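You operate a simulated robot arm through the tools that you are given. There is no shell and no other tool. Be economical: measure what you need, move in short steps, check, and stop when the job is done.

The job below is to be done with a simulated two-armed robot. You get a single attempt, and the scene is never put back.

## Task
Pick up the wide blue card with one hand, pass it to the other hand and put it on the steel deck of the green tester.

Only the result counts: the job must be done as asked and must still hold three seconds after the hand-in. Knocking over, shifting, dropping, spilling or breaking anything else fails it.

## Robot
Two 6-joint arms with two-finger grippers on one trunk, on a base that drives. Base frame: it is fixed to the floor where the robot stands at the start and does not move with it; the origin is under the middle of the robot, x ahead of it, y to its left, z up; the surface under the hand at the start is at about z = 90. Lengths are in cm, angles in degrees, forces in N, time in s.
The left shoulder is at the start at [3, 17.8, 106.3], the right one opposite. With the tool pointing down near the work surface each hand reaches from about 42 to 84 cm from the robot's upright axis, wherever it stands, measured 20 degrees to its own side. Places, roughly: steel deck of the green tester [70, 260, 90]. Payload 2.54 kg a hand.
The tool frame of a hand sits at the grasp point between the pads (the TCP): z along the fingers, y along the line on which they close. The tips reach 3 cm beyond it. The gripper opens to 11.6 cm. The gripper's body begins 9.5 cm behind the TCP.
Orientation is that of the tool frame in the base frame, as a unit quaternion [w, x, y, z]. With the fingers straight down and closing along the base's y, the tool's x points along the base's -x, its y along +y and its z along -z.

## Interface
- The arms move only by the tool nudge_tool. It takes "left_deltas", "right_deltas" or both (then of equal length, played together; a hand with none holds still); each is a list of rows, each a list of 3 entries, a list of its own where there are three numbers: the gripper command, from -1 (shut) to 1 (fully open), values between in proportion, then the shift along the base's x, y, z in units of 25 mm (1.0 is 25 mm), then the turn, a rotation vector about the base's x, y, z in units of 5 degrees (1.0 is 5 degrees). In form: [[jaw, [tx, ty, tz], [rx, ry, rz]], ...]. A call has 1 to 8 rows; each row shifts and turns the commanded pose from where the row before left it. A call with a number of a shift or a turn outside -1 to 1 is refused whole. Rows are played at 5 a second. More than 5 cm and 8.6 degrees between two rows, or a gripper value outside its range, and nothing of the call is played. A pose out of reach is approached as far as the arm can. The call stops where the force on the tool passes 40 N (or 10 N more than at its start, if that is more) or the arm is blocked; 0.2 s more then pass. Each finger travels about 15.3 cm/s and halts on what it meets, pressing with about 37 N; the grip force reading is that of the motor and also rises with nothing between the fingers. The clock runs only during rows and for 0.2 s after the last one: add rows that do not move to give the fingers time. It gives the time, the measured TCP pose, the force on the tool (base axes), the opening and the grip force at its end, in the units of the frame above (readings bear some noise), with the torque about the TCP (base axes, N m) and any sound that the robot's microphone picked up.
- Cameras (640 x 400 px; columns grow to the right, rows downward): "scene" is now at [4.76, 0.93, 178.22]; the picture's right is [0.10, -1.00, 0.00], its down [-0.76, -0.07, -0.65] and it looks along [0.64, 0.06, -0.76] (base axes); focal length 264 px, centre (320, 200). "left" rides on the left gripper at [6.9, 1.5, -12.2] in its tool frame; the picture's right is [-0.21, 0.98, 0.00], its down [-0.83, -0.18, -0.53] and it looks along [-0.52, -0.11, 0.85] (tool axes); focal length 251 px, centre (320, 200). "right" rides on the right gripper at [6.9, -1.5, -12.2] in its tool frame; the picture's right is [0.21, 0.98, 0.00], its down [-0.83, 0.18, -0.53] and it looks along [-0.52, 0.11, 0.85] (tool axes); focal length 251 px, centre (320, 200). There is no depth. A picture from a camera that has moved, and an enlarged one, comes with that camera's place and axes in the base frame and with its lens.
- camera(camera): a new picture of that camera. It takes no simulated time.
- move_column(by): slides the trunk up (or, below 0, down) by that many cm; the arms and the scene camera ride with it, the base frame stays. It gives what a move gives, with no picture.
- steer(legs): drives the robot by 1 to 6 legs, each [ahead, left, turn to the left] in cm, cm and degrees, along the robot's own axes; the way and the turn of a leg run together, so that a leg with both is an arc; at most 150 cm and 180 degrees a leg. The arms and the cameras ride along, it lands a little off, and it stops where it bumps. It gives what a move gives.
- turn_head(pan, tilt): turns the head with the scene camera to pan (to the left, within 143 degrees either way) and tilt (down, from -29 to 69), counted from straight ahead of the robot. It gives what a move gives.
- close_up(camera, box): a new picture of the part [left, top, right, bottom] of that camera's present view, enlarged. It takes no simulated time.
- hand_in(): hands the job in; it is judged then, once.

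Go step by step. Nothing tells you exact positions but the pictures and the camera data: compare them with the known pose of the tool, close in by small moves and look again before you grip or let go. The budget is 120 turns and 88 pictures, counting those below and the enlarged ones. Unless the task says otherwise, let go and move clear before handing in, and close with one line.

The tools are called after "Emit:" as a command line: name --argument value ..., lists and objects as JSON in quotes. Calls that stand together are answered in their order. nudge_tool: Moves the arms, as the interface text tells. Its arguments: {"type":"object","properties":{"left_deltas":{"type":"array","items":{"type":"array"}},"right_deltas":{"type":"array","items":{"type":"array"}}},"required":[]} The other tools are called the same way: move_column (by) slides the trunk up or down; steer (legs) drives the base; turn_head (pan, tilt) turns the head that bears the scene camera; camera (camera) takes a picture; close_up (camera, box) takes an enlarged picture of a part of a camera's view; hand_in () hands the job in.

At the start:

```text
time_s: 0.0
left_tcp_pos: [47.98, 20.68, 111.27]
left_tool_rot: [0.0, 0.0, 1.0, 0.001]
left_ft_force: [-1.0, -0.2, -0.4]
left_wrist_torque: [-0.01, -0.03, -0.02]
left_grip_width: 11.6
left_finger_force: 0.1
right_tcp_pos: [47.75, -24.05, 112.43]
right_tool_rot: [-0.001, 0.0, 1.0, 0.0]
right_ft_force: [-0.4, -0.6, -0.8]
right_wrist_torque: [-0.04, -0.01, -0.01]
right_grip_width: 11.61
right_finger_force: 0.1
trunk travel left (down, up): [-27.5, 26.5]
robot x, y, heading: [-0.43, 0.15, -0.1]
head pan, tilt: [5.5, 49.7]
```

scene: 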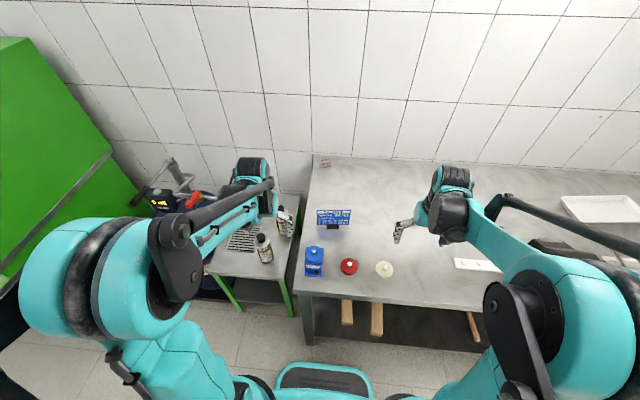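
right: 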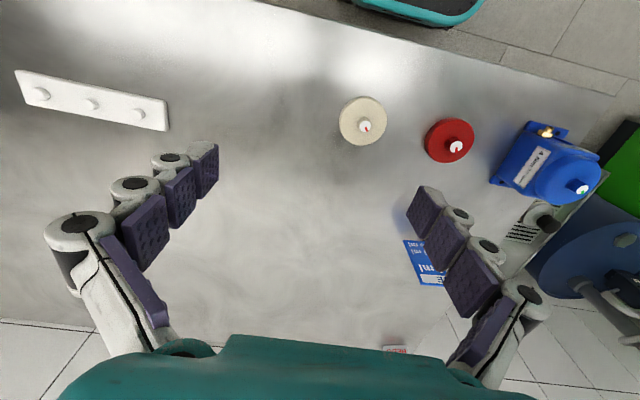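
left: 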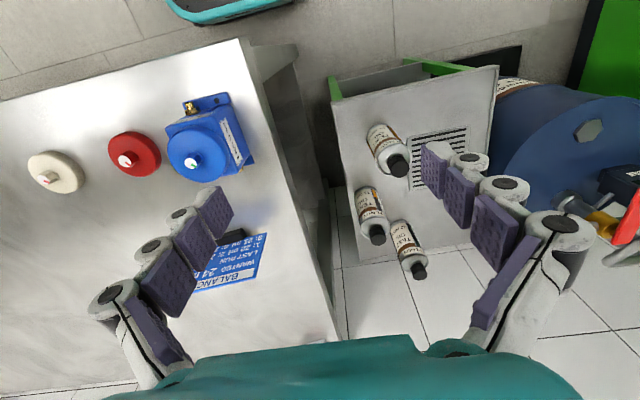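

I see a blue card near the middle of the table, seemingly standing in a dark holder, with dispensers and knobs near it. I enlarge it first.

Emit:
close_up --camera "scene" --box '[270, 180, 430, 290]'

Emit:
close_up --camera "left" --box '[140, 200, 300, 300]'

Emit:
close_up --camera "right" --box '[380, 200, 540, 300]'

```text
3.64 times, centred on (350, 235) of scene
camera zoom: at [4.76, 0.93, 178.22], right [0.1, -1.0, 0.0], down [-0.76, -0.07, -0.65], along [0.64, 0.06, -0.76], focal length 959 px, centre (211, 73)
```

zoom: 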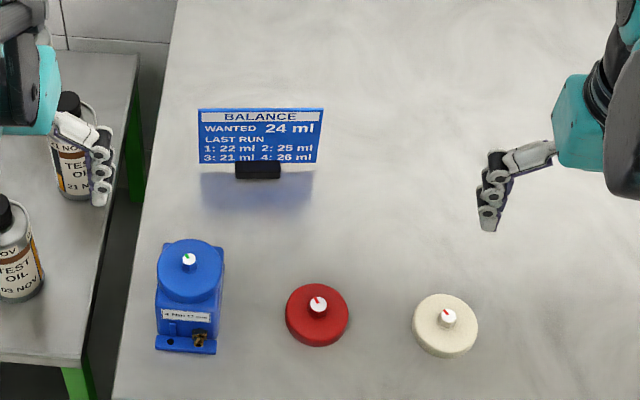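

```text
4.00 times, centred on (220, 250) of left
camera zoom: at [40.87, 22.27, 123.22], right [0.21, 0.98, 0.0], down [0.83, -0.18, 0.53], along [0.52, -0.11, -0.85], focal length 1006 px, centre (720, 0)
```

zoom: 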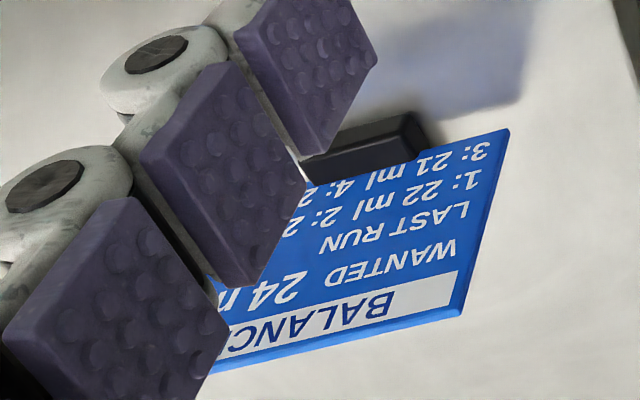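

```text
4.00 times, centred on (460, 250) of right
camera zoom: at [40.9, -25.52, 124.54], right [-0.21, 0.98, 0.0], down [0.83, 0.18, 0.53], along [0.52, 0.11, -0.85], focal length 1006 px, centre (-240, 0)
```

zoom: 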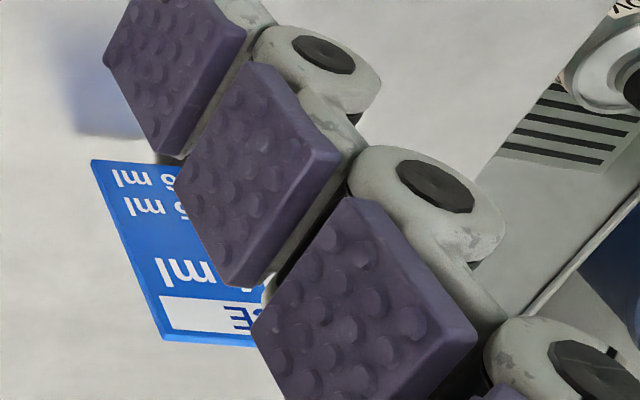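

The blue card stands upright in a small black foot at about [64, 1, 90-102], its faces towards ±x. Next I look left to the tester and the rest of the scene.

Emit:
turn_head --pan 75 --tilt 25

Emit:
camera --camera "scene"

```text
time_s: 1.4
left_tcp_pos: [47.88, 20.75, 111.06]
left_tool_rot: [0.0, 0.0, 1.0, 0.0]
left_ft_force: [0.0, -0.6, -0.3]
left_wrist_torque: [-0.01, 0.01, 0.02]
left_grip_width: 11.61
left_finger_force: 0.0
right_tcp_pos: [47.66, -23.99, 112.35]
right_tool_rot: [0.0, -0.001, 1.0, 0.0]
right_ft_force: [0.9, 0.5, 0.3]
right_wrist_torque: [0.01, 0.03, -0.04]
right_grip_width: 11.61
right_finger_force: 0.0
trunk travel left (down, up): [-27.5, 26.5]
robot x, y, heading: [-0.05, -0.25, -0.2]
head pan, tilt: [75.0, 25.0]
```

```text
81 pictures are left
camera scene: at [-0.54, 9.09, 181.93], right [0.97, -0.26, 0.0], down [-0.11, -0.41, -0.91], along [0.23, 0.88, -0.42], focal length 264 px, centre (320, 200)
```

scene: 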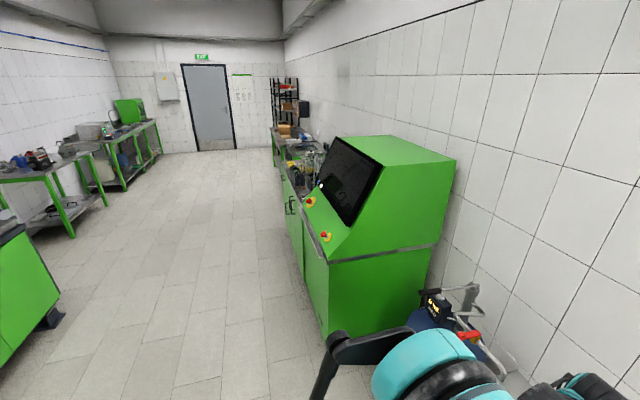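

The tester is the green cabinet with its screen side towards us; its deck lies beyond. I enlarge that area.

Emit:
close_up --camera "scene" --box '[260, 90, 400, 190]'

```text
4.00 times, centred on (330, 140) of scene
camera zoom: at [-0.54, 9.09, 181.93], right [0.97, -0.26, 0.0], down [-0.11, -0.41, -0.91], along [0.23, 0.88, -0.42], focal length 1055 px, centre (280, 440)
```

zoom: 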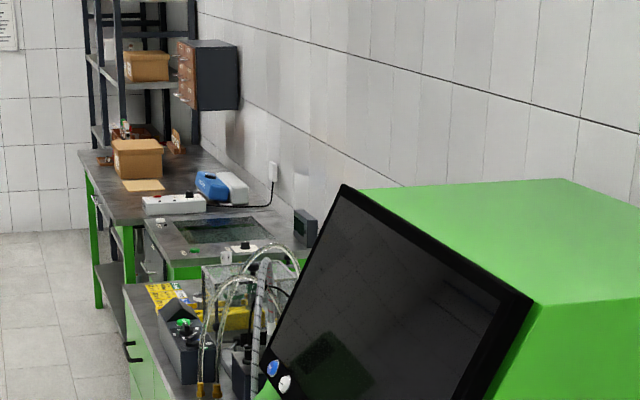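

The way to the tester is clear along the bench front. I turn the head back and yaw both tools so that the jaws close along x (cameras facing outward).

Emit:
turn_head --pan 0 --tilt 52

Emit:
nudge_tool --right_deltas '[[1, [0, 0, 0.2], [0, 0, 1]], [1, [0, 0, 0.2], [0, 0, 1]], [1, [0, 0, 0.2], [0, 0, 1]], [1, [0, 0, 0.2], [0, 0, 1]], [1, [0, 0, 0], [0, 0, 1]], [1, [0, 0, 0], [0, 0, 1]], [1, [0, 0, 0], [0, 0, 1]], [1, [0, 0, 0], [0, 0, 1]]]' --left_deltas '[[1, [0, 0, 0.4], [0, 0, -1]], [1, [0, 0, 0.4], [0, 0, -1]], [1, [0, 0, 0.4], [0, 0, -1]], [1, [0, 0, 0.4], [0, 0, -1]], [1, [0, 0, 0], [0, 0, -1]], [1, [0, 0, 0], [0, 0, -1]], [1, [0, 0, 0], [0, 0, -1]], [1, [0, 0, 0], [0, 0, -1]]]'

Emit:
nudge_tool --right_deltas '[[1, [0, 0, 0.2], [0, 0, 1]], [1, [0, 0, 0.2], [0, 0, 1]], [1, [0, 0, 0.2], [0, 0, 1]], [1, [0, 0, 0.2], [0, 0, 1]], [1, [0, 0, 0], [0, 0, 1]], [1, [0, 0, 0], [0, 0, 1]], [1, [0, 0, 0], [0, 0, 1]], [1, [0, 0, 0], [0, 0, 1]]]' --left_deltas '[[1, [0, 0, 0.2], [0, 0, -1]], [1, [0, 0, 0.2], [0, 0, -1]], [1, [0, 0, 0.2], [0, 0, -1]], [1, [0, 0, 0.2], [0, 0, -1]], [1, [0, 0, 0], [0, 0, -1]], [1, [0, 0, 0], [0, 0, -1]], [1, [0, 0, 0], [0, 0, -1]], [1, [0, 0, 0], [0, 0, -1]]]'

Emit:
nudge_tool --right_deltas '[[1, [0, 0, 0], [0, 0, 1]], [1, [0, 0, 0], [0, 0, 1]], [1, [0, 0, 0], [0, 0, 1]], [1, [0, 0, 0], [1, 0, 0]], [1, [0, 0, 0], [1, 0, 0]], [1, [0, 0, 0], [1, 0, 0]], [1, [0, 0, 0], [1, 0, 0]], [1, [0, 0, 0], [1, 0, 0]]]' --left_deltas '[[1, [0, 0, 0], [0, 0, -0.5]], [1, [0, 0, 0], [0, 0, -0.4]], [1, [0, 0, 0], [0, 0, 0]], [1, [0, 0, 0], [-1, 0, 0]], [1, [0, 0, 0], [-1, 0, 0]], [1, [0, 0, 0], [-1, 0, 0]], [1, [0, 0, 0], [-1, 0, 0]], [1, [0, 0, 0], [-1, 0, 0]]]'

Emit:
camera --camera "scene"

Emit:
camera --camera "right"

```text
time_s: 2.9
left_tcp_pos: [47.84, 20.74, 111.12]
left_tool_rot: [0.0, 0.0, 1.0, 0.001]
left_ft_force: [-0.1, -0.5, -0.8]
left_wrist_torque: [-0.01, 0.01, -0.02]
left_grip_width: 11.63
left_finger_force: 0.1
right_tcp_pos: [47.81, -23.97, 112.53]
right_tool_rot: [-0.001, 0.0, 1.0, 0.0]
right_ft_force: [-0.5, 0.6, -0.3]
right_wrist_torque: [0.01, 0.0, -0.02]
right_grip_width: 11.6
right_finger_force: 0.1
trunk travel left (down, up): [-27.5, 26.5]
robot x, y, heading: [0.11, 0.22, 0.3]
head pan, tilt: [0.0, 52.0]
```

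```text
time_s: 4.7
left_tcp_pos: [47.96, 20.71, 115.1]
left_tool_rot: [0.0, 0.343, 0.939, 0.0]
left_ft_force: [0.9, 0.0, -0.6]
left_wrist_torque: [0.01, -0.05, 0.0]
left_grip_width: 11.6
left_finger_force: 0.1
right_tcp_pos: [47.77, -23.95, 114.39]
right_tool_rot: [0.0, -0.343, 0.939, 0.0]
right_ft_force: [0.1, 0.5, 0.5]
right_wrist_torque: [0.0, 0.0, 0.0]
right_grip_width: 11.6
right_finger_force: 0.2
trunk travel left (down, up): [-27.5, 26.5]
robot x, y, heading: [0.05, 0.05, 0.1]
head pan, tilt: [0.0, 52.0]
```

```text
time_s: 6.5
left_tcp_pos: [47.8, 20.7, 117.11]
left_tool_rot: [0.001, 0.643, 0.766, 0.0]
left_ft_force: [0.7, 0.3, 0.1]
left_wrist_torque: [0.01, -0.01, -0.01]
left_grip_width: 11.58
left_finger_force: 0.1
right_tcp_pos: [47.7, -24.0, 116.45]
right_tool_rot: [0.0, -0.644, 0.765, 0.0]
right_ft_force: [0.5, -0.4, 0.1]
right_wrist_torque: [0.0, 0.01, 0.01]
right_grip_width: 11.62
right_finger_force: 0.0
trunk travel left (down, up): [-27.5, 26.5]
robot x, y, heading: [-0.19, -0.02, 0.1]
head pan, tilt: [0.0, 52.0]
```

```text
time_s: 8.3
left_tcp_pos: [47.92, 20.73, 117.07]
left_tool_rot: [0.146, 0.656, 0.722, -0.161]
left_ft_force: [-0.6, 0.4, -0.6]
left_wrist_torque: [0.04, 0.01, 0.01]
left_grip_width: 11.62
left_finger_force: 0.0
right_tcp_pos: [47.93, -23.98, 116.35]
right_tool_rot: [-0.16, 0.719, -0.66, -0.147]
right_ft_force: [-0.2, -0.2, 0.2]
right_wrist_torque: [0.0, 0.0, 0.01]
right_grip_width: 11.6
right_finger_force: 0.0
trunk travel left (down, up): [-27.5, 26.5]
robot x, y, heading: [-0.12, -0.13, 0.2]
head pan, tilt: [0.0, 52.0]
```

```text
79 pictures are left
camera scene: at [4.65, 0.18, 177.92], right [0.0, -1.0, 0.0], down [-0.79, 0.0, -0.62], along [0.62, 0.0, -0.79], focal length 264 px, centre (320, 200)
```

scene: 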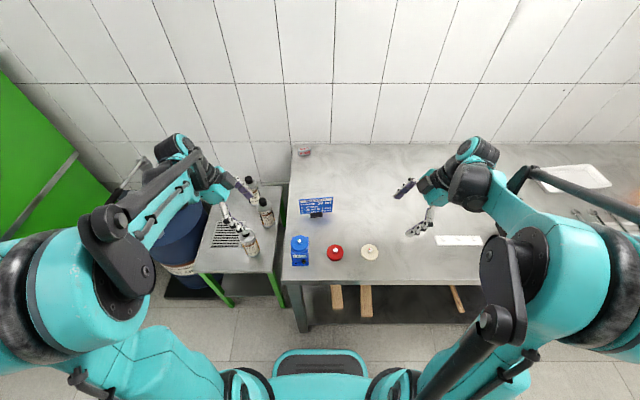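

```text
78 pictures are left
camera right: at [49.95, -35.28, 124.5], right [-0.95, -0.27, -0.13], down [-0.25, 0.5, 0.83], along [-0.16, 0.82, -0.55], focal length 251 px, centre (320, 200)
```

right: 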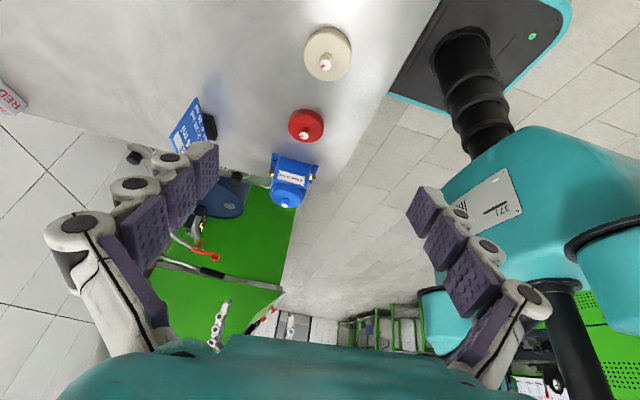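

Both tools turned well. I bring the right hand to just above and right of the card.

Emit:
nudge_tool --right_deltas '[[1, [0.865, 0.88, -0.1], [0, 0, 0.15]], [1, [0.865, 0.88, -0.1], [0, 0, 0.15]], [1, [0.865, 0.88, -0.1], [0, 0, 0.15]], [1, [0.865, 0.88, -0.1], [0, 0, 0.15]], [1, [0.865, 0.88, -0.1], [0, 0, 0.15]], [1, [0.865, 0.88, -0.1], [0, 0, 0.15]], [1, [0.865, 0.88, -0.1], [0, 0, 0.15]], [1, [0.865, 0.88, -0.1], [0, 0, 0.15]]]'

Emit:
camera --camera "right"

Emit:
close_up --camera "scene" --box '[270, 150, 398, 230]'

Emit:
camera --camera "left"

```text
time_s: 10.1
left_tcp_pos: [47.93, 20.74, 117.11]
left_tool_rot: [0.144, 0.657, 0.722, -0.162]
left_ft_force: [0.8, 0.6, 0.3]
left_wrist_torque: [-0.02, 0.05, -0.02]
left_grip_width: 11.6
left_finger_force: 0.0
right_tcp_pos: [65.26, -6.22, 114.34]
right_tool_rot: [-0.151, 0.753, -0.621, -0.155]
right_ft_force: [-0.1, 0.2, -0.2]
right_wrist_torque: [-0.05, 0.04, 0.04]
right_grip_width: 11.57
right_finger_force: 0.2
trunk travel left (down, up): [-27.5, 26.5]
robot x, y, heading: [-0.36, -0.15, 0.2]
head pan, tilt: [0.0, 52.0]
```

```text
77 pictures are left
camera right: at [68.53, -17.26, 122.5], right [-0.92, -0.37, -0.13], down [-0.3, 0.48, 0.82], along [-0.24, 0.8, -0.55], focal length 251 px, centre (320, 200)
```

right: 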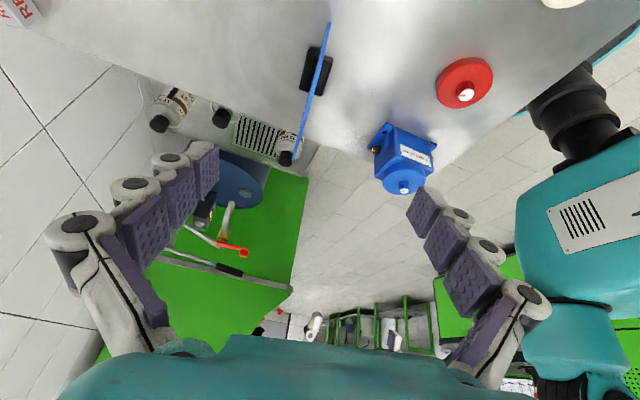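

```text
5.00 times, centred on (334, 190) of scene
camera zoom: at [4.74, 0.29, 177.91], right [0.0, -1.0, 0.0], down [-0.79, 0.0, -0.61], along [0.61, 0.0, -0.79], focal length 1319 px, centre (250, 250)
```

zoom: 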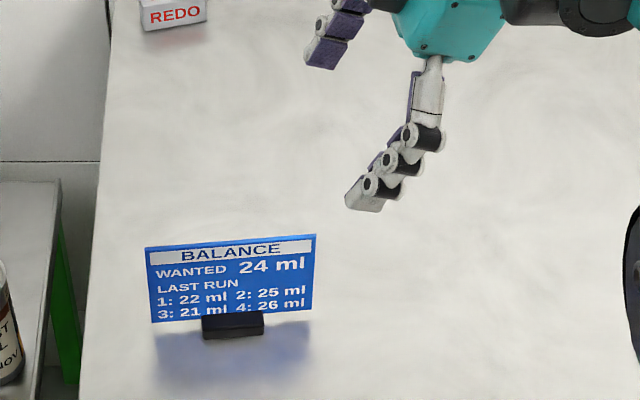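

```text
75 pictures are left
camera left: at [48.73, 32.33, 125.03], right [0.99, -0.11, 0.05], down [-0.1, -0.53, 0.84], along [-0.06, -0.84, -0.54], focal length 251 px, centre (320, 200)
```

left: 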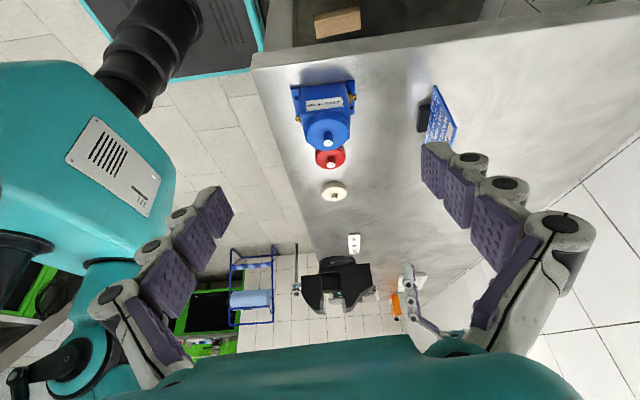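

The card is nearly edge-on to the right camera; I enlarge it to measure plane and yaw.

Emit:
close_up --camera "right" --box '[256, 0, 416, 100]'

Emit:
close_up --camera "right" --box '[236, 80, 396, 180]'

```text
4.00 times, centred on (336, 50) of right
camera zoom: at [68.53, -17.26, 122.5], right [-0.92, -0.37, -0.13], down [-0.3, 0.48, 0.82], along [-0.24, 0.8, -0.55], focal length 1006 px, centre (256, 800)
```

zoom: 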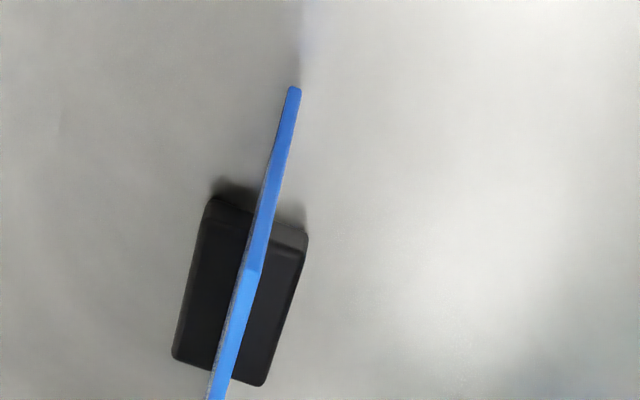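

```text
4.00 times, centred on (316, 130) of right
camera zoom: at [68.53, -17.26, 122.5], right [-0.92, -0.37, -0.13], down [-0.3, 0.48, 0.82], along [-0.24, 0.8, -0.55], focal length 1006 px, centre (336, 480)
```

zoom: 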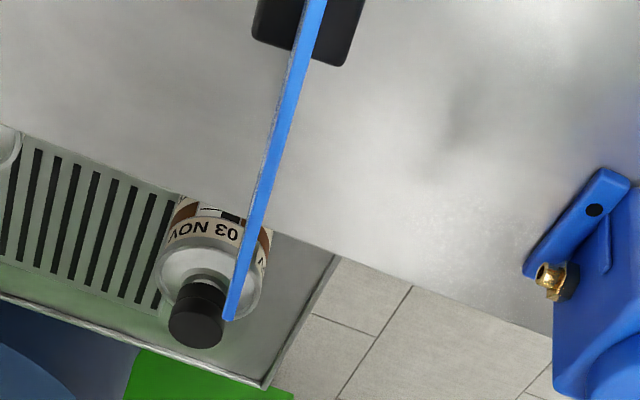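

Card: top edge z≈100.5, from (65.4, 8.1) to (66.8, -4.9), nearly vertical and thin, with its foot beneath. I lower the right hand over its right part, stopping a bit high to check.

Emit:
nudge_tool --right_deltas '[[1, [0.08, 0.25, -0.75], [0, 0, 0]], [1, [0.08, 0.25, -0.75], [0, 0, 0]], [1, [0.08, 0.25, -0.75], [0, 0, 0]], [1, [0.08, 0.25, -0.75], [0, 0, 0]], [1, [0.08, 0.25, -0.75], [0, 0, 0]], [1, [0.08, 0.25, -0.75], [0, 0, 0]]]'

Emit:
camera --camera "right"

Emit:
close_up --camera "scene" --box '[270, 150, 398, 230]'

```text
time_s: 11.5
left_tcp_pos: [47.94, 20.75, 117.09]
left_tool_rot: [0.146, 0.656, 0.723, -0.16]
left_ft_force: [-0.2, -0.8, -0.4]
left_wrist_torque: [-0.05, 0.02, -0.02]
left_grip_width: 11.58
left_finger_force: 0.1
right_tcp_pos: [66.32, -2.57, 103.05]
right_tool_rot: [-0.151, 0.753, -0.622, -0.154]
right_ft_force: [-0.5, 0.6, 1.2]
right_wrist_torque: [-0.01, 0.02, 0.01]
right_grip_width: 11.58
right_finger_force: 0.0
trunk travel left (down, up): [-27.5, 26.5]
robot x, y, heading: [0.07, 0.05, 0.3]
head pan, tilt: [0.0, 52.0]
```

```text
72 pictures are left
camera right: at [69.6, -13.66, 111.21], right [-0.92, -0.37, -0.13], down [-0.3, 0.48, 0.82], along [-0.24, 0.8, -0.55], focal length 251 px, centre (320, 200)
```

right: 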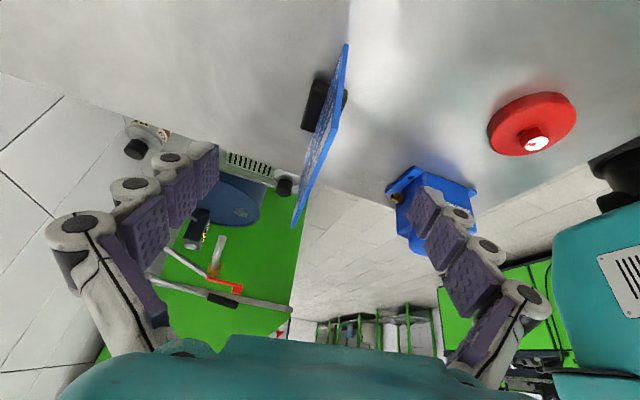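

```text
5.00 times, centred on (334, 190) of scene
camera zoom: at [4.68, 0.22, 177.92], right [0.0, -1.0, 0.0], down [-0.79, 0.0, -0.62], along [0.62, 0.0, -0.79], focal length 1319 px, centre (250, 250)
```

zoom: 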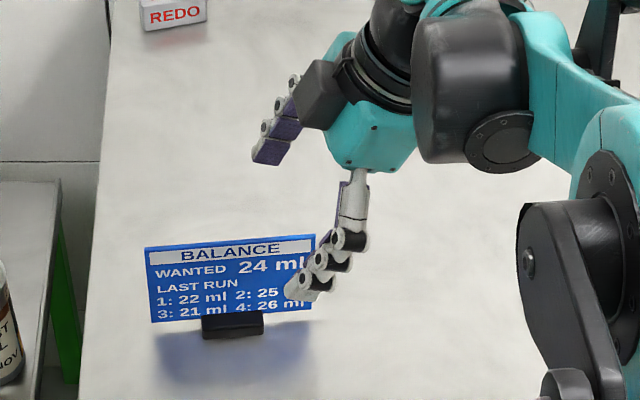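

The card is between the fingers. I lower the last bit and look before gripping.

Emit:
nudge_tool --right_deltas '[[1, [0.04, 0.1, -0.9], [0, 0, 0]], [1, [0.0, 0.1, -0.9], [0, 0, 0]], [1, [0, 0, 0], [0, 0, 0]]]'

Emit:
camera --camera "right"

Emit:
close_up --camera "scene" --box '[270, 150, 398, 230]'

```text
time_s: 12.3
left_tcp_pos: [47.8, 20.7, 117.14]
left_tool_rot: [0.145, 0.657, 0.723, -0.16]
left_ft_force: [0.7, 0.2, -0.6]
left_wrist_torque: [-0.02, 0.0, 0.05]
left_grip_width: 11.62
left_finger_force: 0.2
right_tcp_pos: [66.36, -2.24, 98.63]
right_tool_rot: [-0.151, 0.754, -0.621, -0.155]
right_ft_force: [-0.2, -0.3, -0.2]
right_wrist_torque: [-0.01, -0.02, -0.02]
right_grip_width: 11.6
right_finger_force: 0.0
trunk travel left (down, up): [-27.5, 26.5]
robot x, y, heading: [0.25, -0.12, -0.0]
head pan, tilt: [0.0, 52.0]
```

```text
70 pictures are left
camera right: at [69.62, -13.23, 106.73], right [-0.92, -0.37, -0.13], down [-0.3, 0.48, 0.82], along [-0.24, 0.8, -0.55], focal length 251 px, centre (320, 200)
```

right: 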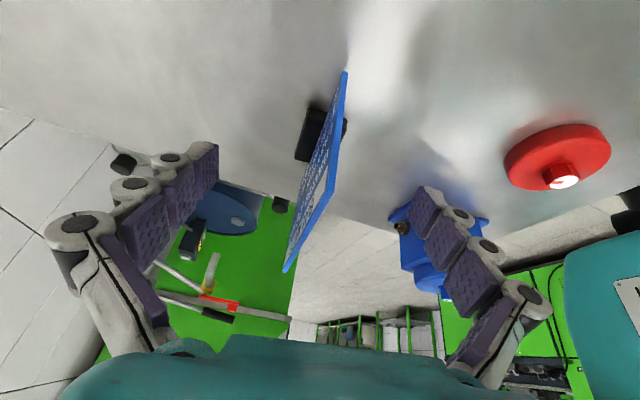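

```text
5.00 times, centred on (334, 190) of scene
camera zoom: at [4.56, 0.2, 177.92], right [0.0, -1.0, 0.0], down [-0.79, 0.0, -0.62], along [0.62, 0.0, -0.79], focal length 1319 px, centre (250, 250)
```

zoom: 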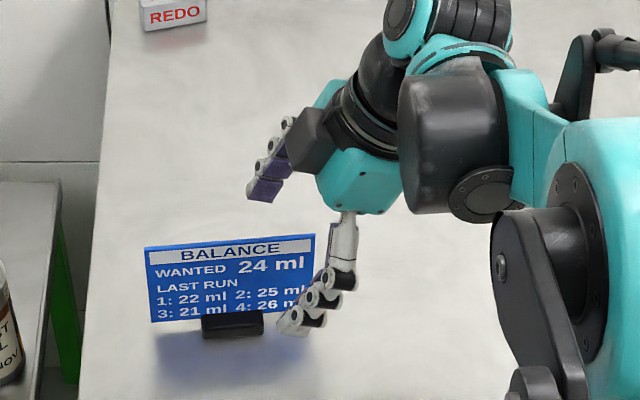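

The right hand's yaw is about 4.5° past the card normal; I correct it, then close gently with pauses.

Emit:
nudge_tool --right_deltas '[[1, [0.06, 0, 0], [0, 0, -0.9]], [0.4, [0, 0, 0], [0, 0, 0]], [0.0, [0, 0, 0], [0, 0, 0]], [-0.4, [0, 0, 0], [0, 0, 0]], [-0.8, [0, 0, 0], [0, 0, 0]], [-1, [0, 0, 0], [0, 0, 0]], [-1, [0, 0, 0], [0, 0, 0]], [-1, [0, 0, 0], [0, 0, 0]]]'

Emit:
camera --camera "right"

Emit:
close_up --camera "scene" --box '[270, 150, 398, 230]'

```text
time_s: 14.1
left_tcp_pos: [47.88, 20.65, 117.05]
left_tool_rot: [0.146, 0.656, 0.723, -0.161]
left_ft_force: [0.5, -0.7, 0.3]
left_wrist_torque: [0.03, -0.03, 0.03]
left_grip_width: 11.58
left_finger_force: 0.2
right_tcp_pos: [66.53, -2.26, 98.59]
right_tool_rot: [-0.158, 0.728, -0.65, -0.149]
right_ft_force: [-0.6, -0.3, 1.4]
right_wrist_torque: [-0.03, 0.08, 0.02]
right_grip_width: 0.6
right_finger_force: 31.7
trunk travel left (down, up): [-27.5, 26.5]
robot x, y, heading: [0.11, 0.15, 0.1]
head pan, tilt: [0.0, 52.0]
```

```text
68 pictures are left
camera right: at [68.89, -13.44, 106.74], right [-0.95, -0.3, -0.13], down [-0.27, 0.5, 0.82], along [-0.18, 0.81, -0.55], focal length 251 px, centre (320, 200)
```

right: 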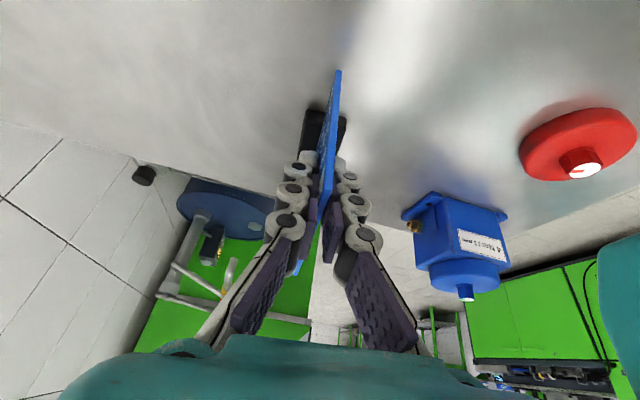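

```text
5.00 times, centred on (334, 190) of scene
camera zoom: at [4.56, 0.19, 177.92], right [0.0, -1.0, 0.0], down [-0.79, 0.0, -0.62], along [0.62, 0.0, -0.79], focal length 1319 px, centre (250, 250)
```

zoom: 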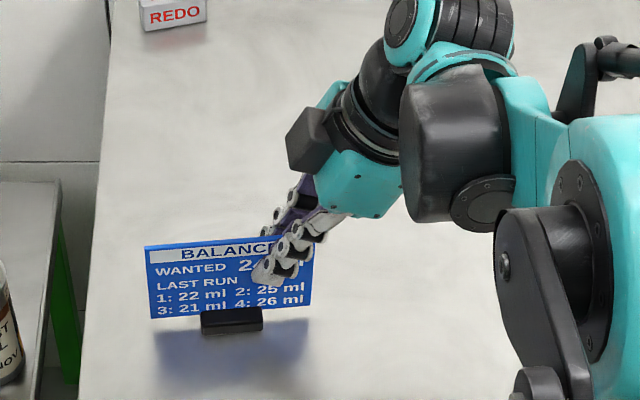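

Gripped, width 0.6 cm. I lift 3 cm slowly and check whether the foot comes along.

Emit:
nudge_tool --right_deltas '[[-1, [0, 0, 0.3], [0, 0, 0]], [-1, [0, 0, 0.4], [0, 0, 0]], [-1, [0, 0, 0.5], [0, 0, 0]], [-1, [0, 0, 0], [0, 0, 0]]]'

Emit:
close_up --camera "scene" --box '[270, 150, 398, 230]'

```text
time_s: 15.1
left_tcp_pos: [47.85, 20.63, 117.19]
left_tool_rot: [0.146, 0.657, 0.722, -0.16]
left_ft_force: [0.1, 0.1, 0.3]
left_wrist_torque: [0.03, -0.02, -0.02]
left_grip_width: 11.6
left_finger_force: 0.0
right_tcp_pos: [66.52, -2.3, 101.53]
right_tool_rot: [-0.157, 0.729, -0.65, -0.149]
right_ft_force: [-0.8, -1.1, -1.0]
right_wrist_torque: [-0.04, -0.01, -0.01]
right_grip_width: 0.62
right_finger_force: 32.3
trunk travel left (down, up): [-27.5, 26.5]
robot x, y, heading: [0.13, 0.11, 0.0]
head pan, tilt: [0.0, 52.0]
```

```text
5.00 times, centred on (334, 190) of scene
camera zoom: at [4.62, 0.19, 177.92], right [0.0, -1.0, 0.0], down [-0.79, 0.0, -0.62], along [0.62, 0.0, -0.79], focal length 1319 px, centre (250, 250)
```

zoom: 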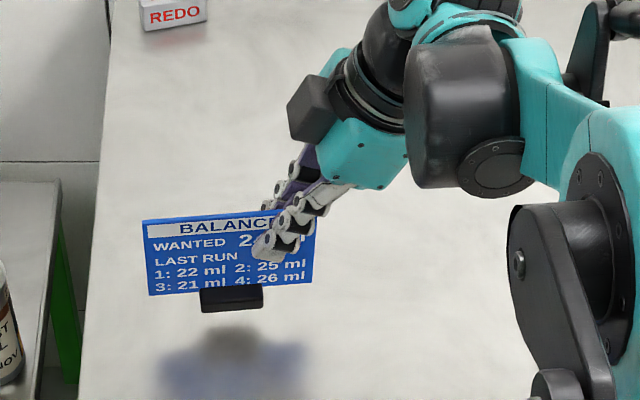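

The foot is attached and comes along. I raise the card to handover height with the right hand and bring the left hand near from above-left.

Emit:
nudge_tool --right_deltas '[[-1, [-0.25, 0, 0.85], [0, 0, 0]], [-1, [-0.25, 0, 0.85], [0, 0, 0]], [-1, [-0.25, 0, 0.85], [0, 0, 0]], [-1, [-0.25, 0, 0.85], [0, 0, 0]], [-1, [-0.25, 0, 0.85], [0, 0, 0]], [-1, [-0.25, 0, 0.85], [0, 0, 0]], [-1, [-0.25, 0, 0.85], [0, 0, 0]], [-1, [-0.25, 0, 0.85], [0, 0, 0]]]'

Emit:
nudge_tool --left_deltas '[[1, [0, 0, 0.8], [0, -0.1, 0]], [1, [0, 0, 0.8], [0, -0.1, 0]], [1, [0, 0, 0.8], [0, -0.1, 0]], [1, [0.9, -0.6, 0.8], [0, -0.1, 0.1]], [1, [0.9, -0.6, 0.8], [0, -0.1, 0.1]], [1, [0.9, -0.6, 0.4], [0, -0.1, 0]], [1, [0.9, -0.6, 0], [0, -0.1, 0]], [1, [0.9, -0.6, 0], [0, 0, 0]]]'

Emit:
camera --camera "left"

Emit:
camera --camera "scene"

```text
time_s: 16.9
left_tcp_pos: [47.85, 20.74, 117.23]
left_tool_rot: [0.147, 0.657, 0.722, -0.159]
left_ft_force: [0.0, 0.2, 0.2]
left_wrist_torque: [0.0, -0.03, 0.01]
left_grip_width: 11.6
left_finger_force: 0.0
right_tcp_pos: [61.47, -2.19, 118.71]
right_tool_rot: [-0.158, 0.728, -0.65, -0.149]
right_ft_force: [0.0, 0.0, -0.6]
right_wrist_torque: [-0.02, -0.03, 0.04]
right_grip_width: 0.63
right_finger_force: 31.8
trunk travel left (down, up): [-27.5, 26.5]
robot x, y, heading: [-0.14, 0.18, -0.0]
head pan, tilt: [0.0, 52.0]
```

```text
time_s: 18.7
left_tcp_pos: [59.12, 13.17, 128.23]
left_tool_rot: [0.168, 0.655, 0.724, -0.139]
left_ft_force: [-0.4, -0.8, 0.8]
left_wrist_torque: [0.01, -0.01, 0.0]
left_grip_width: 11.6
left_finger_force: 0.1
right_tcp_pos: [61.53, -2.21, 118.57]
right_tool_rot: [-0.157, 0.728, -0.65, -0.149]
right_ft_force: [0.0, 0.2, -0.4]
right_wrist_torque: [-0.02, 0.03, 0.0]
right_grip_width: 0.6
right_finger_force: 32.4
trunk travel left (down, up): [-27.5, 26.5]
robot x, y, heading: [0.29, 0.05, 0.3]
head pan, tilt: [0.0, 52.0]
```

```text
65 pictures are left
camera left: at [59.23, 24.78, 136.13], right [0.99, -0.09, 0.11], down [-0.14, -0.54, 0.83], along [-0.02, -0.84, -0.55], focal length 251 px, centre (320, 200)
```

left: 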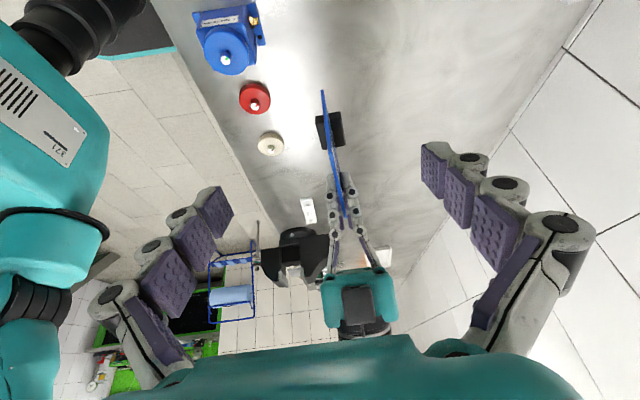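

```text
64 pictures are left
camera scene: at [4.73, 0.14, 177.92], right [0.0, -1.0, 0.0], down [-0.79, 0.0, -0.61], along [0.61, 0.0, -0.79], focal length 264 px, centre (320, 200)
```

scene: 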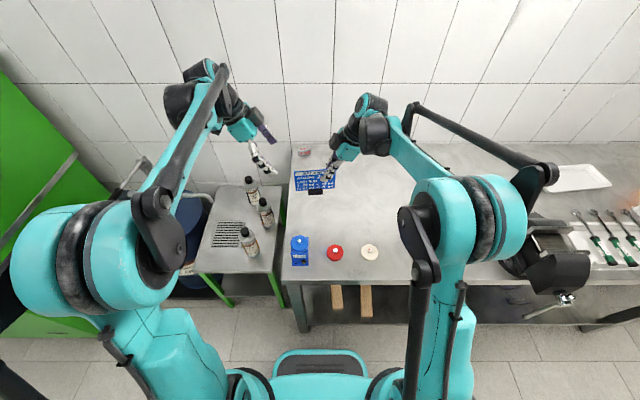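

Left hand is well placed above the card's left end. I move it 60 % of the way and check.

Emit:
nudge_tool --left_deltas '[[1, [0.2, -0.65, -0.8], [0, 0, 0]], [1, [0.2, -0.65, -0.8], [0, 0, 0]], [1, [0.2, -0.65, -0.8], [0, 0, 0]]]'

Emit:
camera --camera "left"

Emit:
close_up --camera "scene" --box '[240, 110, 400, 210]'

```text
time_s: 19.5
left_tcp_pos: [60.59, 8.31, 122.07]
left_tool_rot: [0.168, 0.655, 0.723, -0.139]
left_ft_force: [0.2, 0.2, -0.2]
left_wrist_torque: [0.0, 0.01, 0.0]
left_grip_width: 11.59
left_finger_force: 0.2
right_tcp_pos: [61.6, -2.25, 118.6]
right_tool_rot: [-0.157, 0.728, -0.65, -0.148]
right_ft_force: [-0.2, -0.4, -0.6]
right_wrist_torque: [0.01, 0.01, 0.02]
right_grip_width: 0.59
right_finger_force: 31.7
trunk travel left (down, up): [-27.5, 26.5]
robot x, y, heading: [0.13, -0.07, 0.3]
head pan, tilt: [0.0, 52.0]
```

```text
63 pictures are left
camera left: at [60.68, 19.89, 130.1], right [0.99, -0.09, 0.11], down [-0.14, -0.54, 0.83], along [-0.02, -0.84, -0.55], focal length 251 px, centre (320, 200)
```

left: 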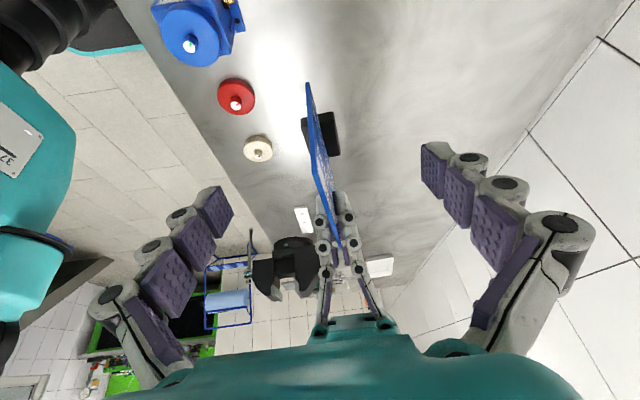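

```text
4.00 times, centred on (320, 160) of scene
camera zoom: at [4.68, 0.13, 177.92], right [0.0, -1.0, 0.0], down [-0.79, 0.0, -0.62], along [0.62, 0.0, -0.79], focal length 1055 px, centre (320, 360)
```

zoom: 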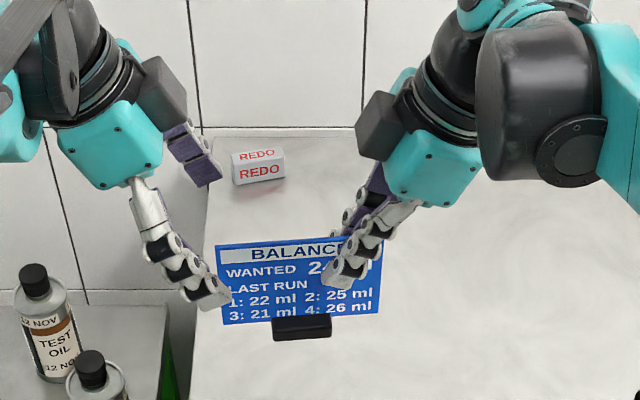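

The card lies between the open left fingers, with ample gap between the wrists. I go in to the grip pose.

Emit:
nudge_tool --left_deltas '[[1, [0.03, -0.6, -0.7], [0, 0, 0]], [1, [0.03, -0.6, -0.7], [0, 0, 0]], [1, [0, 0, 0], [0, 0, 0]]]'

Emit:
camera --camera "left"

Emit:
close_up --camera "scene" --box '[240, 110, 400, 210]'

```text
time_s: 20.3
left_tcp_pos: [60.82, 5.46, 118.7]
left_tool_rot: [0.169, 0.655, 0.723, -0.139]
left_ft_force: [0.6, -0.2, 0.1]
left_wrist_torque: [0.01, 0.0, -0.01]
left_grip_width: 11.64
left_finger_force: 0.0
right_tcp_pos: [61.53, -2.05, 118.57]
right_tool_rot: [-0.157, 0.729, -0.65, -0.149]
right_ft_force: [0.4, -0.3, 0.1]
right_wrist_torque: [-0.04, -0.03, 0.01]
right_grip_width: 0.6
right_finger_force: 31.7
trunk travel left (down, up): [-27.5, 26.5]
robot x, y, heading: [0.02, -0.05, -0.0]
head pan, tilt: [0.0, 52.0]
```

```text
61 pictures are left
camera left: at [60.81, 16.97, 126.63], right [0.99, -0.09, 0.11], down [-0.14, -0.54, 0.83], along [-0.02, -0.84, -0.54], focal length 251 px, centre (320, 200)
```

left: 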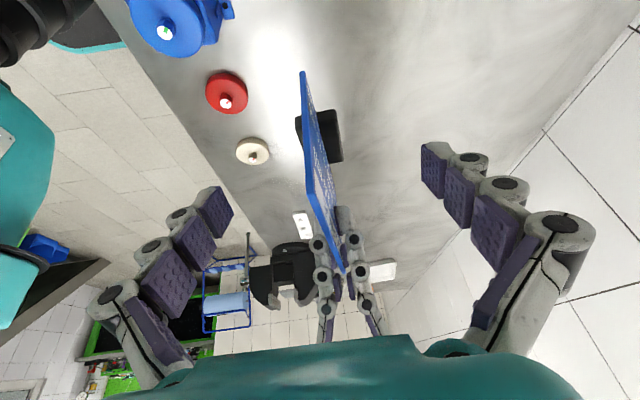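

```text
4.00 times, centred on (320, 160) of scene
camera zoom: at [4.55, 0.22, 177.92], right [0.0, -1.0, 0.0], down [-0.79, 0.0, -0.62], along [0.62, 0.0, -0.79], focal length 1055 px, centre (320, 360)
```

zoom: 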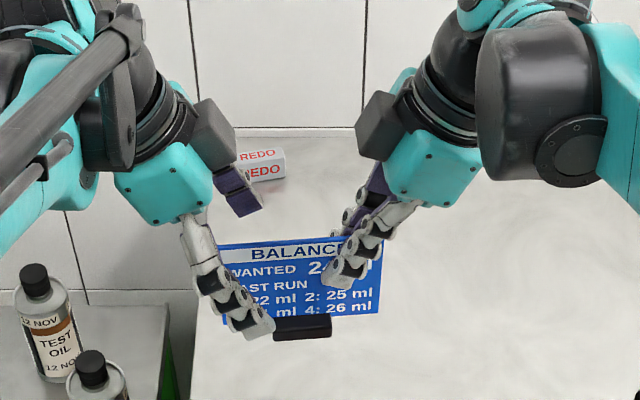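

Aligned within a millimetre or two. I close the left hand while the right one still holds.

Emit:
nudge_tool --left_deltas '[[0.4, [0, 0, 0], [0, 0, 0]], [0, [0, 0, 0], [0, 0, 0]], [-0.4, [0, 0, 0], [0, 0, 0]], [-0.8, [0, 0, 0], [0, 0, 0]], [-1, [0, 0, 0], [0, 0, 0]], [-1, [0, 0, 0], [0, 0, 0]], [-1, [0, 0, 0], [0, 0, 0]]]'

Emit:
close_up --camera "scene" --box '[240, 110, 400, 210]'

Emit:
camera --camera "left"

```text
time_s: 21.9
left_tcp_pos: [60.75, 5.49, 118.61]
left_tool_rot: [0.169, 0.655, 0.723, -0.139]
left_ft_force: [-3.4, -0.4, -2.3]
left_wrist_torque: [0.08, -0.12, -0.14]
left_grip_width: 0.58
left_finger_force: 32.1
right_tcp_pos: [61.49, -2.2, 118.56]
right_tool_rot: [-0.158, 0.728, -0.65, -0.148]
right_ft_force: [3.2, 0.0, 2.7]
right_wrist_torque: [0.11, 0.12, -0.13]
right_grip_width: 0.61
right_finger_force: 32.4
trunk travel left (down, up): [-27.5, 26.5]
robot x, y, heading: [0.11, 0.03, 0.3]
head pan, tilt: [0.0, 52.0]
```

```text
4.00 times, centred on (320, 160) of scene
camera zoom: at [4.6, 0.19, 177.92], right [0.0, -1.0, 0.0], down [-0.79, 0.0, -0.62], along [0.62, 0.0, -0.79], focal length 1055 px, centre (320, 360)
```

zoom: 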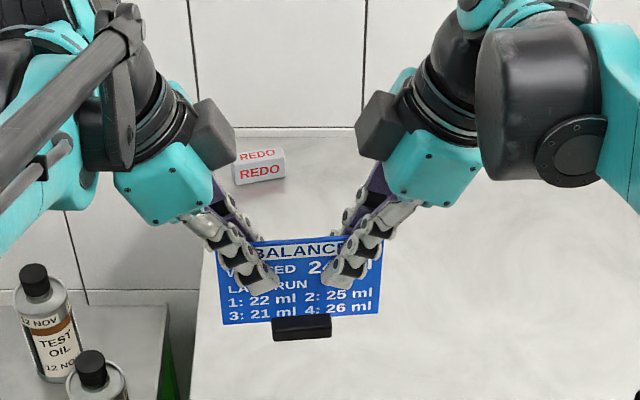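

```text
58 pictures are left
camera left: at [60.83, 16.96, 126.62], right [0.99, -0.09, 0.11], down [-0.14, -0.54, 0.83], along [-0.02, -0.84, -0.54], focal length 251 px, centre (320, 200)
```

left: 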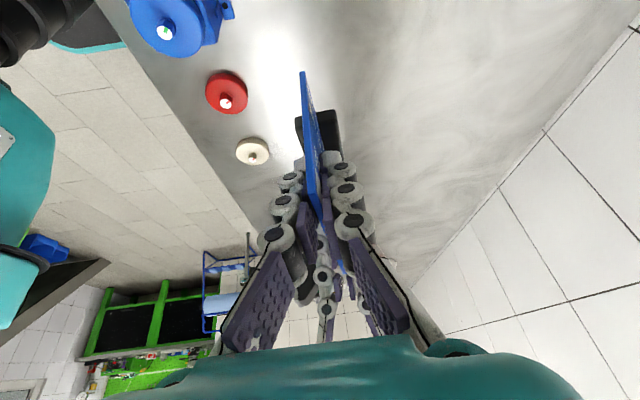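

Both hold it firmly. I open the right hand and back it out along its own axis (up and right).

Emit:
nudge_tool --right_deltas '[[-0.6, [0, 0, 0], [0, 0, 0]], [-0.2, [0, 0, 0], [0, 0, 0]], [0.2, [0, 0, 0], [0, 0, 0]], [0.4, [0, 0, 0], [0, 0, 0]], [0.4, [0, -0.3, 0.6], [0, 0, 0]], [0.4, [0, -0.3, 0.6], [0, 0, 0]], [0.4, [0, -0.4, 0.7], [0, 0, 0]], [0.4, [0, -0.4, 0.7], [0, 0, 0]]]'

Emit:
camera --camera "scene"

```text
time_s: 23.7
left_tcp_pos: [60.71, 5.34, 118.7]
left_tool_rot: [0.169, 0.655, 0.723, -0.138]
left_ft_force: [-0.9, -0.8, -0.1]
left_wrist_torque: [0.01, -0.02, 0.0]
left_grip_width: 0.56
left_finger_force: 32.1
right_tcp_pos: [61.49, -5.72, 124.97]
right_tool_rot: [-0.158, 0.728, -0.65, -0.149]
right_ft_force: [0.0, 0.1, 0.3]
right_wrist_torque: [-0.01, -0.02, 0.01]
right_grip_width: 8.14
right_finger_force: 0.1
trunk travel left (down, up): [-27.5, 26.5]
robot x, y, heading: [0.03, 0.03, -0.2]
head pan, tilt: [0.0, 52.0]
```

```text
57 pictures are left
camera scene: at [4.56, 0.16, 177.92], right [0.0, -1.0, 0.0], down [-0.79, 0.0, -0.62], along [0.62, 0.0, -0.79], focal length 264 px, centre (320, 200)
```

scene: 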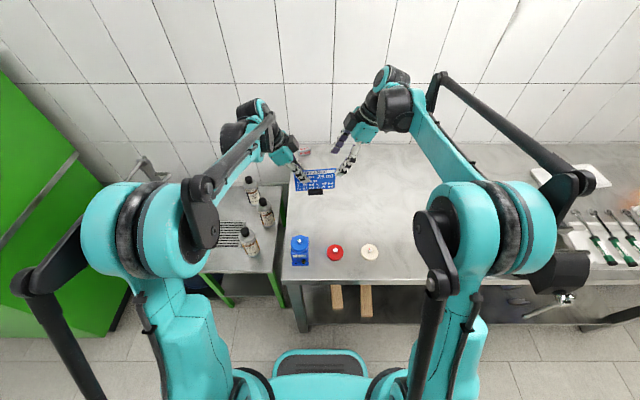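

The card is now in the left hand only. I retract the right arm to its side, then bring the left one in a bit before driving.

Emit:
nudge_tool --right_deltas '[[0.4, [-0.6, -0.9, 0.3], [0, 0, 0]], [0.4, [-0.6, -0.9, 0], [0, 0, 0]], [0.4, [-0.6, -0.9, 0], [0, 0, 0]], [0.4, [-0.6, -0.9, 0], [0, 0, 0]], [0.4, [-0.6, -0.9, 0], [0, 0, 0]], [0.4, [-0.6, -0.9, 0], [0, 0, 0]], [0.4, [-0.6, -0.9, 0], [0, 0, 0]], [0.4, [-0.6, -0.9, 0], [0, 0, 0]]]' --left_deltas '[[-1, [-0.3, 0, 0.4], [0, 0, 0]], [-1, [-0.4, 0, 0.4], [0, 0, 0]], [-1, [-0.5, 0.4, 0.3], [0, 0, 0]], [-1, [-0.5, 0.4, 0.3], [0, 0, 0]], [-1, [-0.5, 0.4, 0.3], [0, 0, 0]], [-1, [-0.5, 0.4, 0.3], [0, 0, 0]], [-1, [-0.5, 0.4, 0], [0, 0, 0]], [-1, [-0.5, 0.4, 0], [0, 0, 0]]]'

Emit:
steer --legs '[[-45, 0, 0]]'

Emit:
turn_head --pan 80 --tilt 25

Emit:
camera --camera "scene"

```text
time_s: 25.5
left_tcp_pos: [51.45, 11.31, 123.8]
left_tool_rot: [0.168, 0.655, 0.723, -0.139]
left_ft_force: [-0.3, -0.4, -0.4]
left_wrist_torque: [0.06, 0.01, 0.01]
left_grip_width: 0.58
left_finger_force: 31.5
right_tcp_pos: [49.44, -23.79, 125.91]
right_tool_rot: [-0.158, 0.729, -0.649, -0.148]
right_ft_force: [-0.1, -0.1, 0.9]
right_wrist_torque: [0.01, -0.03, -0.02]
right_grip_width: 8.15
right_finger_force: 0.0
trunk travel left (down, up): [-27.5, 26.5]
robot x, y, heading: [0.31, -0.14, 0.1]
head pan, tilt: [0.0, 52.0]
```

```text
time_s: 28.2
left_tcp_pos: [6.37, 11.48, 123.89]
left_tool_rot: [0.169, 0.654, 0.724, -0.139]
left_ft_force: [-0.4, -0.6, -1.6]
left_wrist_torque: [0.05, -0.01, -0.02]
left_grip_width: 0.62
left_finger_force: 31.6
right_tcp_pos: [4.42, -23.7, 125.73]
right_tool_rot: [-0.157, 0.729, -0.649, -0.149]
right_ft_force: [-0.7, 0.3, 0.8]
right_wrist_torque: [0.0, -0.03, -0.01]
right_grip_width: 8.12
right_finger_force: 0.0
trunk travel left (down, up): [-27.5, 26.5]
robot x, y, heading: [-45.38, -0.13, 0.2]
head pan, tilt: [0.0, 52.0]
```

```text
time_s: 29.7
left_tcp_pos: [6.39, 11.51, 123.7]
left_tool_rot: [0.169, 0.654, 0.724, -0.139]
left_ft_force: [-0.2, 0.4, -0.8]
left_wrist_torque: [-0.01, -0.01, 0.02]
left_grip_width: 0.59
left_finger_force: 32.2
right_tcp_pos: [4.48, -23.67, 125.81]
right_tool_rot: [-0.157, 0.729, -0.649, -0.149]
right_ft_force: [0.1, -0.2, 0.6]
right_wrist_torque: [-0.02, -0.01, 0.0]
right_grip_width: 8.13
right_finger_force: 0.1
trunk travel left (down, up): [-27.5, 26.5]
robot x, y, heading: [-45.11, -0.15, 0.1]
head pan, tilt: [80.0, 25.0]
```

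```text
56 pictures are left
camera scene: at [-46.48, 9.23, 181.93], right [0.98, -0.17, 0.0], down [-0.07, -0.42, -0.91], along [0.16, 0.89, -0.42], focal length 264 px, centre (320, 200)
```

scene: 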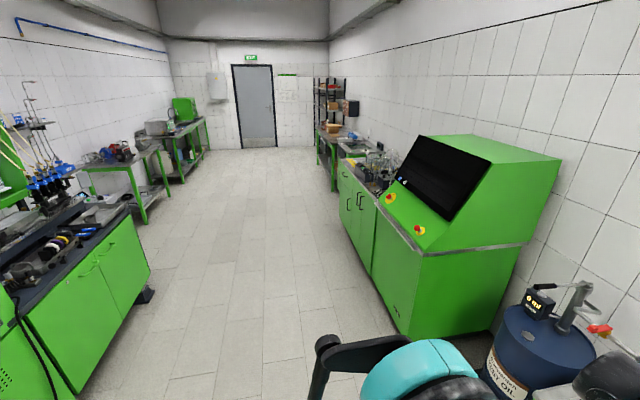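

The lane is clear (cabinet fronts at x≈37 and x≈-172). I drive left in two legs and look.

Emit:
steer --legs '[[0, 130, 0], [0, 115, 0]]'

Emit:
turn_head --pan 0 --tilt 35

Emit:
camera --camera "scene"

```text
time_s: 41.6
left_tcp_pos: [6.53, 254.36, 123.72]
left_tool_rot: [0.168, 0.656, 0.722, -0.139]
left_ft_force: [-0.6, 0.0, 0.1]
left_wrist_torque: [0.0, -0.01, -0.02]
left_grip_width: 0.6
left_finger_force: 32.2
right_tcp_pos: [4.34, 219.28, 125.8]
right_tool_rot: [-0.158, 0.728, -0.65, -0.149]
right_ft_force: [-0.5, 0.6, -0.8]
right_wrist_torque: [0.0, -0.01, 0.01]
right_grip_width: 8.1
right_finger_force: 0.1
trunk travel left (down, up): [-27.5, 26.5]
robot x, y, heading: [-45.06, 242.7, -0.1]
head pan, tilt: [80.0, 25.0]
```

```text
time_s: 43.2
left_tcp_pos: [6.48, 254.32, 123.79]
left_tool_rot: [0.169, 0.656, 0.723, -0.139]
left_ft_force: [-0.7, 0.2, -0.8]
left_wrist_torque: [0.02, 0.0, 0.02]
left_grip_width: 0.62
left_finger_force: 32.3
right_tcp_pos: [4.43, 219.18, 125.94]
right_tool_rot: [-0.157, 0.728, -0.651, -0.148]
right_ft_force: [0.2, -0.1, -0.1]
right_wrist_torque: [-0.04, -0.01, -0.01]
right_grip_width: 8.12
right_finger_force: 0.0
trunk travel left (down, up): [-27.5, 26.5]
robot x, y, heading: [-45.08, 242.89, -0.2]
head pan, tilt: [0.0, 35.0]
```

```text
55 pictures are left
camera scene: at [-39.19, 243.24, 180.36], right [0.0, -1.0, 0.0], down [-0.57, 0.0, -0.82], along [0.82, 0.0, -0.57], focal length 264 px, centre (320, 200)
```

scene: 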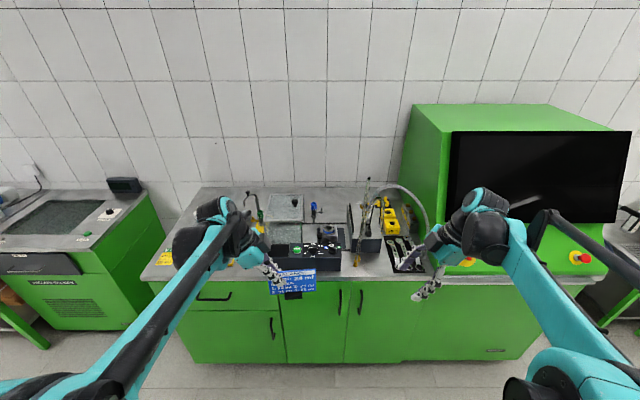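

Emit:
close_up --camera "scene" --box '[130, 160, 450, 360]'

Emit:
close_up --camera "scene" --box '[140, 175, 280, 275]'

```text
2.00 times, centred on (290, 260) of scene
camera zoom: at [-39.19, 243.24, 180.36], right [0.0, -1.0, 0.0], down [-0.57, 0.0, -0.82], along [0.82, 0.0, -0.57], focal length 527 px, centre (380, 80)
```

zoom: 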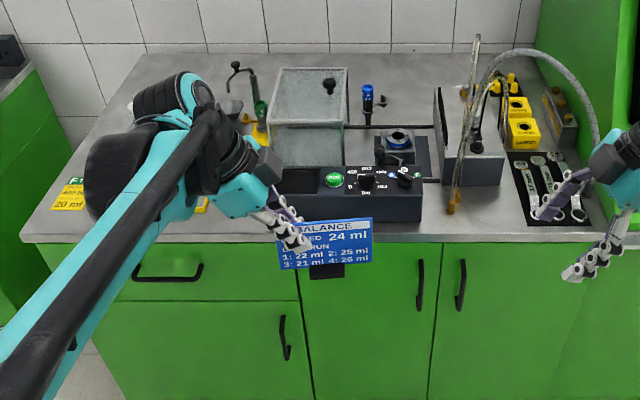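

```text
4.00 times, centred on (210, 225) of scene
camera zoom: at [-39.19, 243.24, 180.36], right [0.0, -1.0, 0.0], down [-0.57, 0.0, -0.82], along [0.82, 0.0, -0.57], focal length 1055 px, centre (760, 100)
```

zoom: 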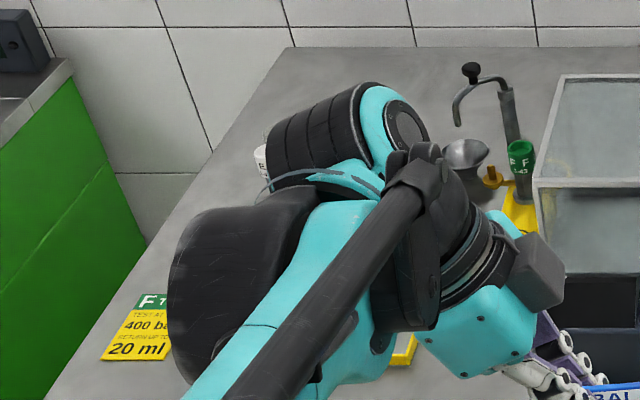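

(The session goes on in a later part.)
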